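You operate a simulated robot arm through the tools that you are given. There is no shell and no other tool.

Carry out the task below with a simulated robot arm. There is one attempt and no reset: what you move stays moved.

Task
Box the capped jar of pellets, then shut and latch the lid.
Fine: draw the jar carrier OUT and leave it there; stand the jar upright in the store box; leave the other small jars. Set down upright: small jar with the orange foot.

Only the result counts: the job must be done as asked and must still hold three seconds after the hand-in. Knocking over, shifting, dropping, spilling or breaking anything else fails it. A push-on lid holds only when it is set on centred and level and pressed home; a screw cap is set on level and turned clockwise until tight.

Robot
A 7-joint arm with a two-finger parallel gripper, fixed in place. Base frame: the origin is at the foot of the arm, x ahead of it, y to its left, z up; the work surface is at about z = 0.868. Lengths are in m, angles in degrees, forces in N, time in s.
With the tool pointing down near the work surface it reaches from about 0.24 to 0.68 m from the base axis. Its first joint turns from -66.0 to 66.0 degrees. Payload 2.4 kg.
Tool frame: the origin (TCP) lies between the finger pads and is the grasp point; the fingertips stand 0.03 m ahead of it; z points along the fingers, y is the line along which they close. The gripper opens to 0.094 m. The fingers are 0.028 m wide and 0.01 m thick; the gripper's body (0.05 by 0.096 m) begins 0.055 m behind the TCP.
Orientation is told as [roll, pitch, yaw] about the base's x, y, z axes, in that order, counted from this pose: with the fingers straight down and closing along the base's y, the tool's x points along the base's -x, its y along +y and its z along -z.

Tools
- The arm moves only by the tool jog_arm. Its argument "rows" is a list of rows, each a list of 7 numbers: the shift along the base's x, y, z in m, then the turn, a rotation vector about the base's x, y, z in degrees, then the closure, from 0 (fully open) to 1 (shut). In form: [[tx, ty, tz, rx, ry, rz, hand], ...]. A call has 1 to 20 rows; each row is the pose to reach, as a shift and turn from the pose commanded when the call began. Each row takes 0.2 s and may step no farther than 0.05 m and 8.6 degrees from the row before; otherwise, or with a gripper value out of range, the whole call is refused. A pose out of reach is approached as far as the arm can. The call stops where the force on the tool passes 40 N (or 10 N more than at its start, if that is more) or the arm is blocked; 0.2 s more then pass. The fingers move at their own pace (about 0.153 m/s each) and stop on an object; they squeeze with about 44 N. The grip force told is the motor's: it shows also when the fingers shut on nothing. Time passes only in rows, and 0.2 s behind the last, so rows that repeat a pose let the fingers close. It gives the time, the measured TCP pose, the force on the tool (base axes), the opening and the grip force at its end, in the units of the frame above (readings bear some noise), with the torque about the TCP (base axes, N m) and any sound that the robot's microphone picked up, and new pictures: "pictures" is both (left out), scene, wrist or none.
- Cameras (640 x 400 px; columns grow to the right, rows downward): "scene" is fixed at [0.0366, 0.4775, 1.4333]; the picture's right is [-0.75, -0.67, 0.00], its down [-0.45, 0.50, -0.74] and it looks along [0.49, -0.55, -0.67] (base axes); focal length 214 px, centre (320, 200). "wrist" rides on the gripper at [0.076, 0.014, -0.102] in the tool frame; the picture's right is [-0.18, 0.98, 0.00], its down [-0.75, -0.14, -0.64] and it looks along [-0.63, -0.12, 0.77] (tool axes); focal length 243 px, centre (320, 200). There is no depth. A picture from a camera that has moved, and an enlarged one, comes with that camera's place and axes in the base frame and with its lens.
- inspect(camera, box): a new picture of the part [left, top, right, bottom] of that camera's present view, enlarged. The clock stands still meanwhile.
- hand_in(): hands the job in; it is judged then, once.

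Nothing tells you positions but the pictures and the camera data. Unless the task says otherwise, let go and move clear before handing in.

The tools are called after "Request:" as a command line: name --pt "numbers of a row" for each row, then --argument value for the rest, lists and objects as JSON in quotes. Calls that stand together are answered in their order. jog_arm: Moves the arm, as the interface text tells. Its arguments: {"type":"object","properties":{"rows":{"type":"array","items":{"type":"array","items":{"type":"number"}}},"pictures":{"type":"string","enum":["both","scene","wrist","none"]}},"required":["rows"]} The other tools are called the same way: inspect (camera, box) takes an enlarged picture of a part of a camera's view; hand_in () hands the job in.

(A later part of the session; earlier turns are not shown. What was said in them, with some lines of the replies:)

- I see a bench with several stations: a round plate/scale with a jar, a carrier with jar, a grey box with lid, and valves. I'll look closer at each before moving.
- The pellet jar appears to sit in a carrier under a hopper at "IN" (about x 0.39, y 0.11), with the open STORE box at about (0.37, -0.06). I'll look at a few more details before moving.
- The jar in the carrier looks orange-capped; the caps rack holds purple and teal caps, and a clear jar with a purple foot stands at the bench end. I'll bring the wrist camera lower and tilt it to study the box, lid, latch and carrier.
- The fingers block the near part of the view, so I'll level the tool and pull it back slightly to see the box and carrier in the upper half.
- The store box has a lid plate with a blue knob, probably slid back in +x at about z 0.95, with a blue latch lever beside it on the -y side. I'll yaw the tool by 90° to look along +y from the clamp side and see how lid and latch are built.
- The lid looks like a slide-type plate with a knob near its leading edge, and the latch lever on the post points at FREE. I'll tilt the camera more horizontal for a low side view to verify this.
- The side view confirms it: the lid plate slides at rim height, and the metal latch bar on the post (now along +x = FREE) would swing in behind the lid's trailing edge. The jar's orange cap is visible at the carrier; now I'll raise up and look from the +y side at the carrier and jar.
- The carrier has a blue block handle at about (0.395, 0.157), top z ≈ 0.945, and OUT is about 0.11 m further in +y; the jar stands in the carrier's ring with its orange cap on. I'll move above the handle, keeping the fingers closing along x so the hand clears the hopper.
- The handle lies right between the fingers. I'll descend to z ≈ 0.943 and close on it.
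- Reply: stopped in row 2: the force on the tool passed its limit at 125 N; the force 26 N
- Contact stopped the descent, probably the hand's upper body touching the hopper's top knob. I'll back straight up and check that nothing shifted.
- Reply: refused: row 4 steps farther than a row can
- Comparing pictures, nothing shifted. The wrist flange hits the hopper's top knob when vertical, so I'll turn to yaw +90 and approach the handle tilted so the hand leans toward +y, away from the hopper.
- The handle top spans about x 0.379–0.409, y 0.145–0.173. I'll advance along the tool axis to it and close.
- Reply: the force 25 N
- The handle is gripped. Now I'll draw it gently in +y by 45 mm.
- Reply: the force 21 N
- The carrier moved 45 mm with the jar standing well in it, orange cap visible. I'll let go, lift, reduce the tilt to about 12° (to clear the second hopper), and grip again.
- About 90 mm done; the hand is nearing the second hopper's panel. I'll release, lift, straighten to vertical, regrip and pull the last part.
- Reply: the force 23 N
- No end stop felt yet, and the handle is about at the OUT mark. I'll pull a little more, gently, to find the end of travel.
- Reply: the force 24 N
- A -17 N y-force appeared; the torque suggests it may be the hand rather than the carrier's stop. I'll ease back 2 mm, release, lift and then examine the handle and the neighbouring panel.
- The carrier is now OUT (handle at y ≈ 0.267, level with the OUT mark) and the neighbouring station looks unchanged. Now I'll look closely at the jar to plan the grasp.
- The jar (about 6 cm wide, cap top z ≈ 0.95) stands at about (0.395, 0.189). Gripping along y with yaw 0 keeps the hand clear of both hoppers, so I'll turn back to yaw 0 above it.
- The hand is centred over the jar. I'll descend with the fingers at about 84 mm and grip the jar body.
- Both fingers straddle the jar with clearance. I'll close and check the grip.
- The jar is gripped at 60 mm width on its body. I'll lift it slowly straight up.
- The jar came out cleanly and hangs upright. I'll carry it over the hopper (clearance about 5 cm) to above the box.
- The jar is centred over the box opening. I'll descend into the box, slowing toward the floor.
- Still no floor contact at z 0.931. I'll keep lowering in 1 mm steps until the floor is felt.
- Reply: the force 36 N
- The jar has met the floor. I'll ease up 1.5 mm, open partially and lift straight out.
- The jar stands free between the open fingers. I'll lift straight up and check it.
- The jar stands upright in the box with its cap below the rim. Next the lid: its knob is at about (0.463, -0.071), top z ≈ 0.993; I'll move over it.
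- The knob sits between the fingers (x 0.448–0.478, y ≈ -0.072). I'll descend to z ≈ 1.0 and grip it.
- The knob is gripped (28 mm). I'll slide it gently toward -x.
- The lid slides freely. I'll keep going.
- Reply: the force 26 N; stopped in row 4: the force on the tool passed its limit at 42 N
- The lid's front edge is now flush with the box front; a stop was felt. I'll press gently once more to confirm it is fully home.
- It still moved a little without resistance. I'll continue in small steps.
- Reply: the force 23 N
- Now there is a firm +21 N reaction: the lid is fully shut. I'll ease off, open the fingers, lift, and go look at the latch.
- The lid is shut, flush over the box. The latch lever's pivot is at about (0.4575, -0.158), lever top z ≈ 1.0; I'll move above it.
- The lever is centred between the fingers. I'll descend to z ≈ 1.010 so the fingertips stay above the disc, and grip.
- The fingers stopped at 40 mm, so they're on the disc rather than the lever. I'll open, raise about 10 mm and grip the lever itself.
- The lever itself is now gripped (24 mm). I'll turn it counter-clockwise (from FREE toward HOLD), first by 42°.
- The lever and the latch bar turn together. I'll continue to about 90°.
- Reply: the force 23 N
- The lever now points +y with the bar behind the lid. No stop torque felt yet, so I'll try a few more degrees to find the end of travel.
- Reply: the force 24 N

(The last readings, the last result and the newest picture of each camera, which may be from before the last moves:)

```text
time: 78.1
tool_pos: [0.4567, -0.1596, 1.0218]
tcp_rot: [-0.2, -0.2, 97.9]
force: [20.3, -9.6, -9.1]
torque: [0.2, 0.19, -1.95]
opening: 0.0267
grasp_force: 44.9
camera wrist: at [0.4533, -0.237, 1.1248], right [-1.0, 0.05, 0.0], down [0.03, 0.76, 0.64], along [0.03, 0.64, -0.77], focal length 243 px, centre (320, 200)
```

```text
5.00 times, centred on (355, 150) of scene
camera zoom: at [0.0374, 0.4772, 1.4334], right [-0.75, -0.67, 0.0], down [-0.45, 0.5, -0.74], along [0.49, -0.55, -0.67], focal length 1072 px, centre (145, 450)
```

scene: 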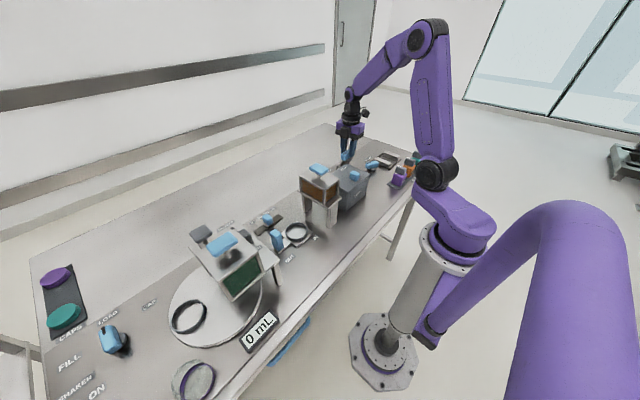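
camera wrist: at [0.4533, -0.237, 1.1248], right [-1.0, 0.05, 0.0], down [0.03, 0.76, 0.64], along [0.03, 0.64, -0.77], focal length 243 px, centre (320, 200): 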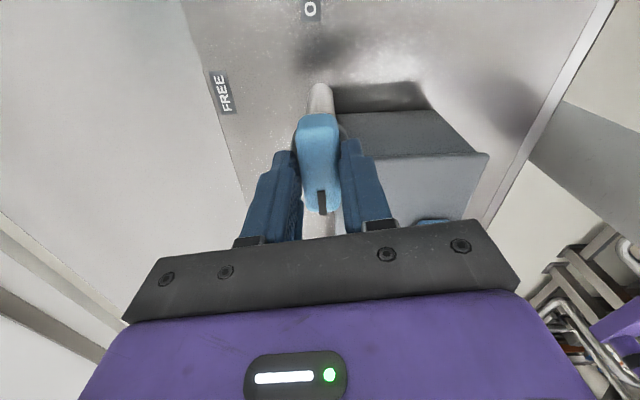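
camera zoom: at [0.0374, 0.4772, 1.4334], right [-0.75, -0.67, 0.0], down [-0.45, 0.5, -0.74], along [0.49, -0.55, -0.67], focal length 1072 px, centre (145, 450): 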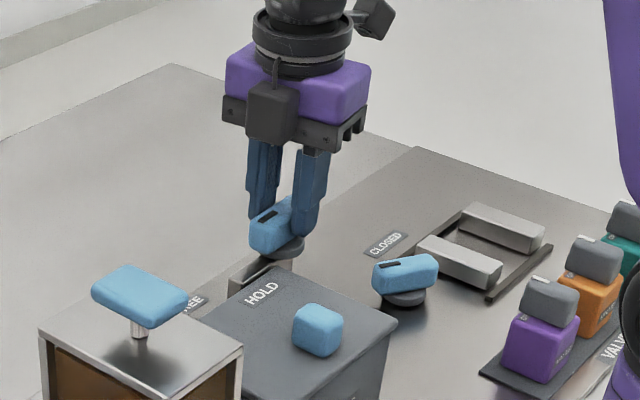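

A clear stop torque (−1.95 N·m) came just past 90°, so the latch is at its HOLD end. I'll relax the twist, open and lift away.

Request:
jog_arm --pt "0 0 0 0 0 -3 1" --pt "0 0 0 0 0 -5.5 1" --pt "0 0 0 0 0 -5.5 0.6" --pt "0 0 0 0 0 -5.5 0.5" --pt "0 0 0 0 0 -5.5 0.5" --pt "0 0 0.02 0 0 -5.5 0.5" --pt "0 0 0.05 0 0 -5.5 0.5" --pt "0 -0.01 0.09 0 0 -5.5 0.3" --pt "0 -0.03 0.13 0 0 -5.5 0" --pt "-0.01 -0.06 0.16 0 0 -7 0" --pt "-0.02 -0.09 0.18 0 0 -7 0" --pt "-0.02 -0.09 0.18 0 0 -7 0"

Request:
inspect --camera "scene" --box '[300, 120, 410, 220]'

Request:
inspect --camera "wrist" --box '[200, 40, 440, 240]'

```text
time: 80.7
tool_pos: [0.4345, -0.2473, 1.2029]
tcp_rot: [0.0, -0.2, 91.1]
force: [-1.1, 0.4, 0.2]
torque: [0.01, -0.02, -0.01]
opening: 0.0938
grasp_force: 0.0
camera wrist: at [0.4228, -0.3254, 1.3051], right [-0.99, 0.17, 0.0], down [0.13, 0.75, 0.64], along [0.11, 0.64, -0.76], focal length 243 px, centre (320, 200)
```

scene: 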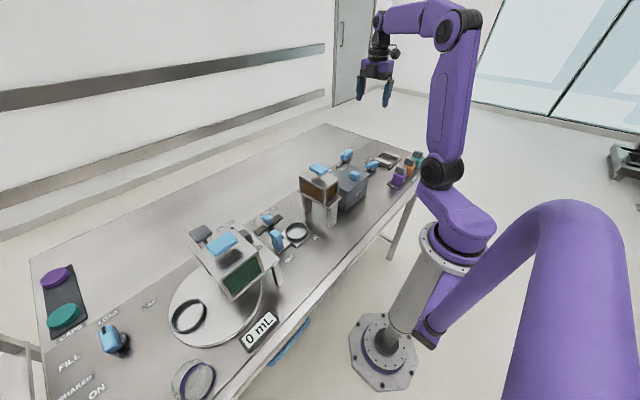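
wrist: 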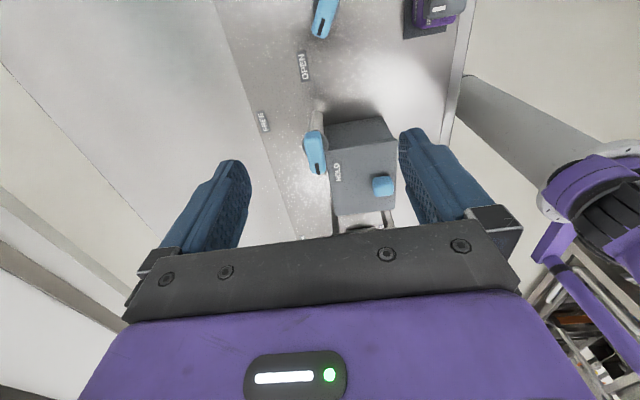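

```text
4.00 times, centred on (355, 170) of scene
camera zoom: at [0.0367, 0.4775, 1.4333], right [-0.75, -0.67, 0.0], down [-0.45, 0.5, -0.74], along [0.49, -0.55, -0.67], focal length 858 px, centre (180, 320)
```

zoom: 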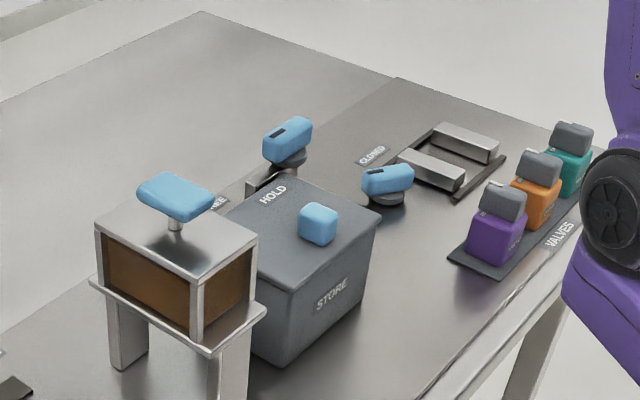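

```text
2.00 times, centred on (320, 140) of wrist
camera zoom: at [0.4228, -0.3254, 1.3051], right [-0.99, 0.17, 0.0], down [0.13, 0.75, 0.64], along [0.11, 0.64, -0.76], focal length 485 px, centre (320, 320)
```

zoom: 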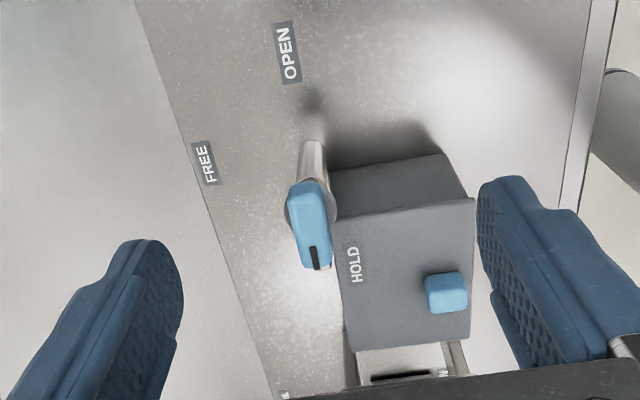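

Request:
inspect --camera "scene" --box '[325, 140, 385, 190]'

Request:
inspect --camera "wrist" --box '[280, 100, 400, 220]'

Request:
inspect --camera "scene" --box '[20, 200, 340, 400]'

```text
8.00 times, centred on (355, 165) of scene
camera zoom: at [0.0367, 0.4775, 1.4333], right [-0.75, -0.67, 0.0], down [-0.45, 0.5, -0.74], along [0.49, -0.55, -0.67], focal length 1716 px, centre (40, 480)
```

zoom: 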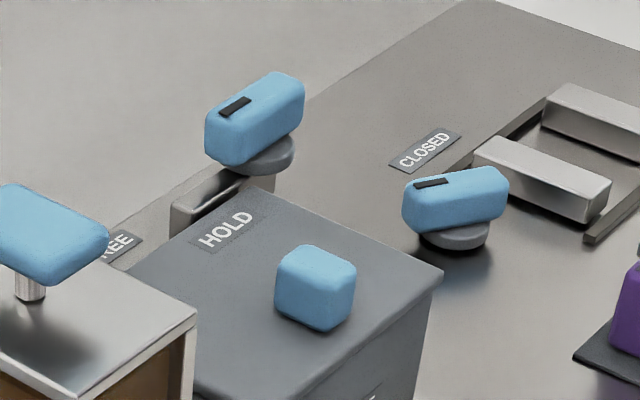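

```text
3.33 times, centred on (340, 160) of wrist
camera zoom: at [0.4228, -0.3254, 1.3051], right [-0.99, 0.17, 0.0], down [0.13, 0.75, 0.64], along [0.11, 0.64, -0.76], focal length 809 px, centre (253, 333)
```

zoom: 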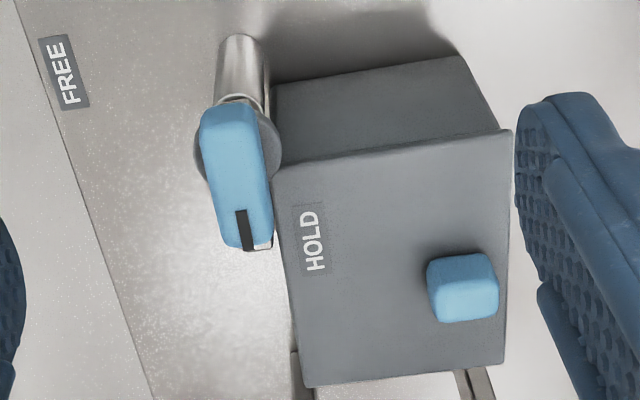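

```text
2.00 times, centred on (180, 300) of scene
camera zoom: at [0.0367, 0.4775, 1.4333], right [-0.75, -0.67, 0.0], down [-0.45, 0.5, -0.74], along [0.49, -0.55, -0.67], focal length 429 px, centre (600, 0)
```

zoom: 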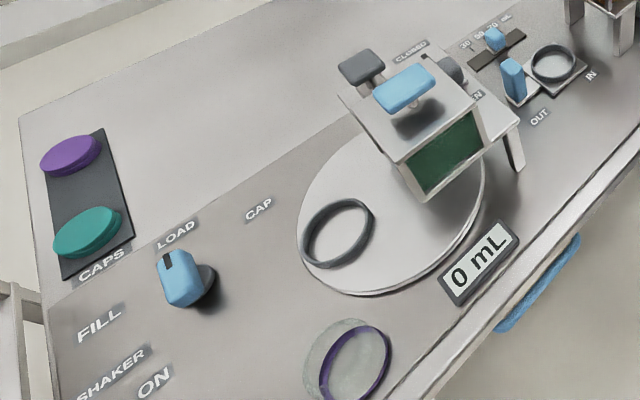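

The lid is shut flush over the box, with the lever at HOLD and its bar lying behind the lid edge. The carrier stands at OUT, the other jar and caps look untouched, and the arm is clear, so I'm handing in.

Request:
hand_in

```text
The job is handed in.
```

The orange-capped jar of pellets is boxed, the lid is shut and latched, and I have handed the job in. I don't have the judged result.

- **Jar:** it stands upright in the store box, with its cap below the rim. It was upright when last seen, before the lid closed over it.
- **Lid and latch:** the lid was slid until it met a firm stop and sits flush over the box. The lever was turned to its HOLD stop, and its bar lies behind the lid's edge.
- **Carrier:** it is drawn out level with the OUT mark and left there. I felt resistance at the end of the pull, but could not tell for certain whether it was the carrier's own stop.
- **Other jars and caps:** they look unmoved in the last pictures.

On my first approach to the carrier handle the hand hit something at about 125 N, most likely the hopper's top knob. I backed off and compared pictures from before and after; the hopper and its surroundings look unchanged.
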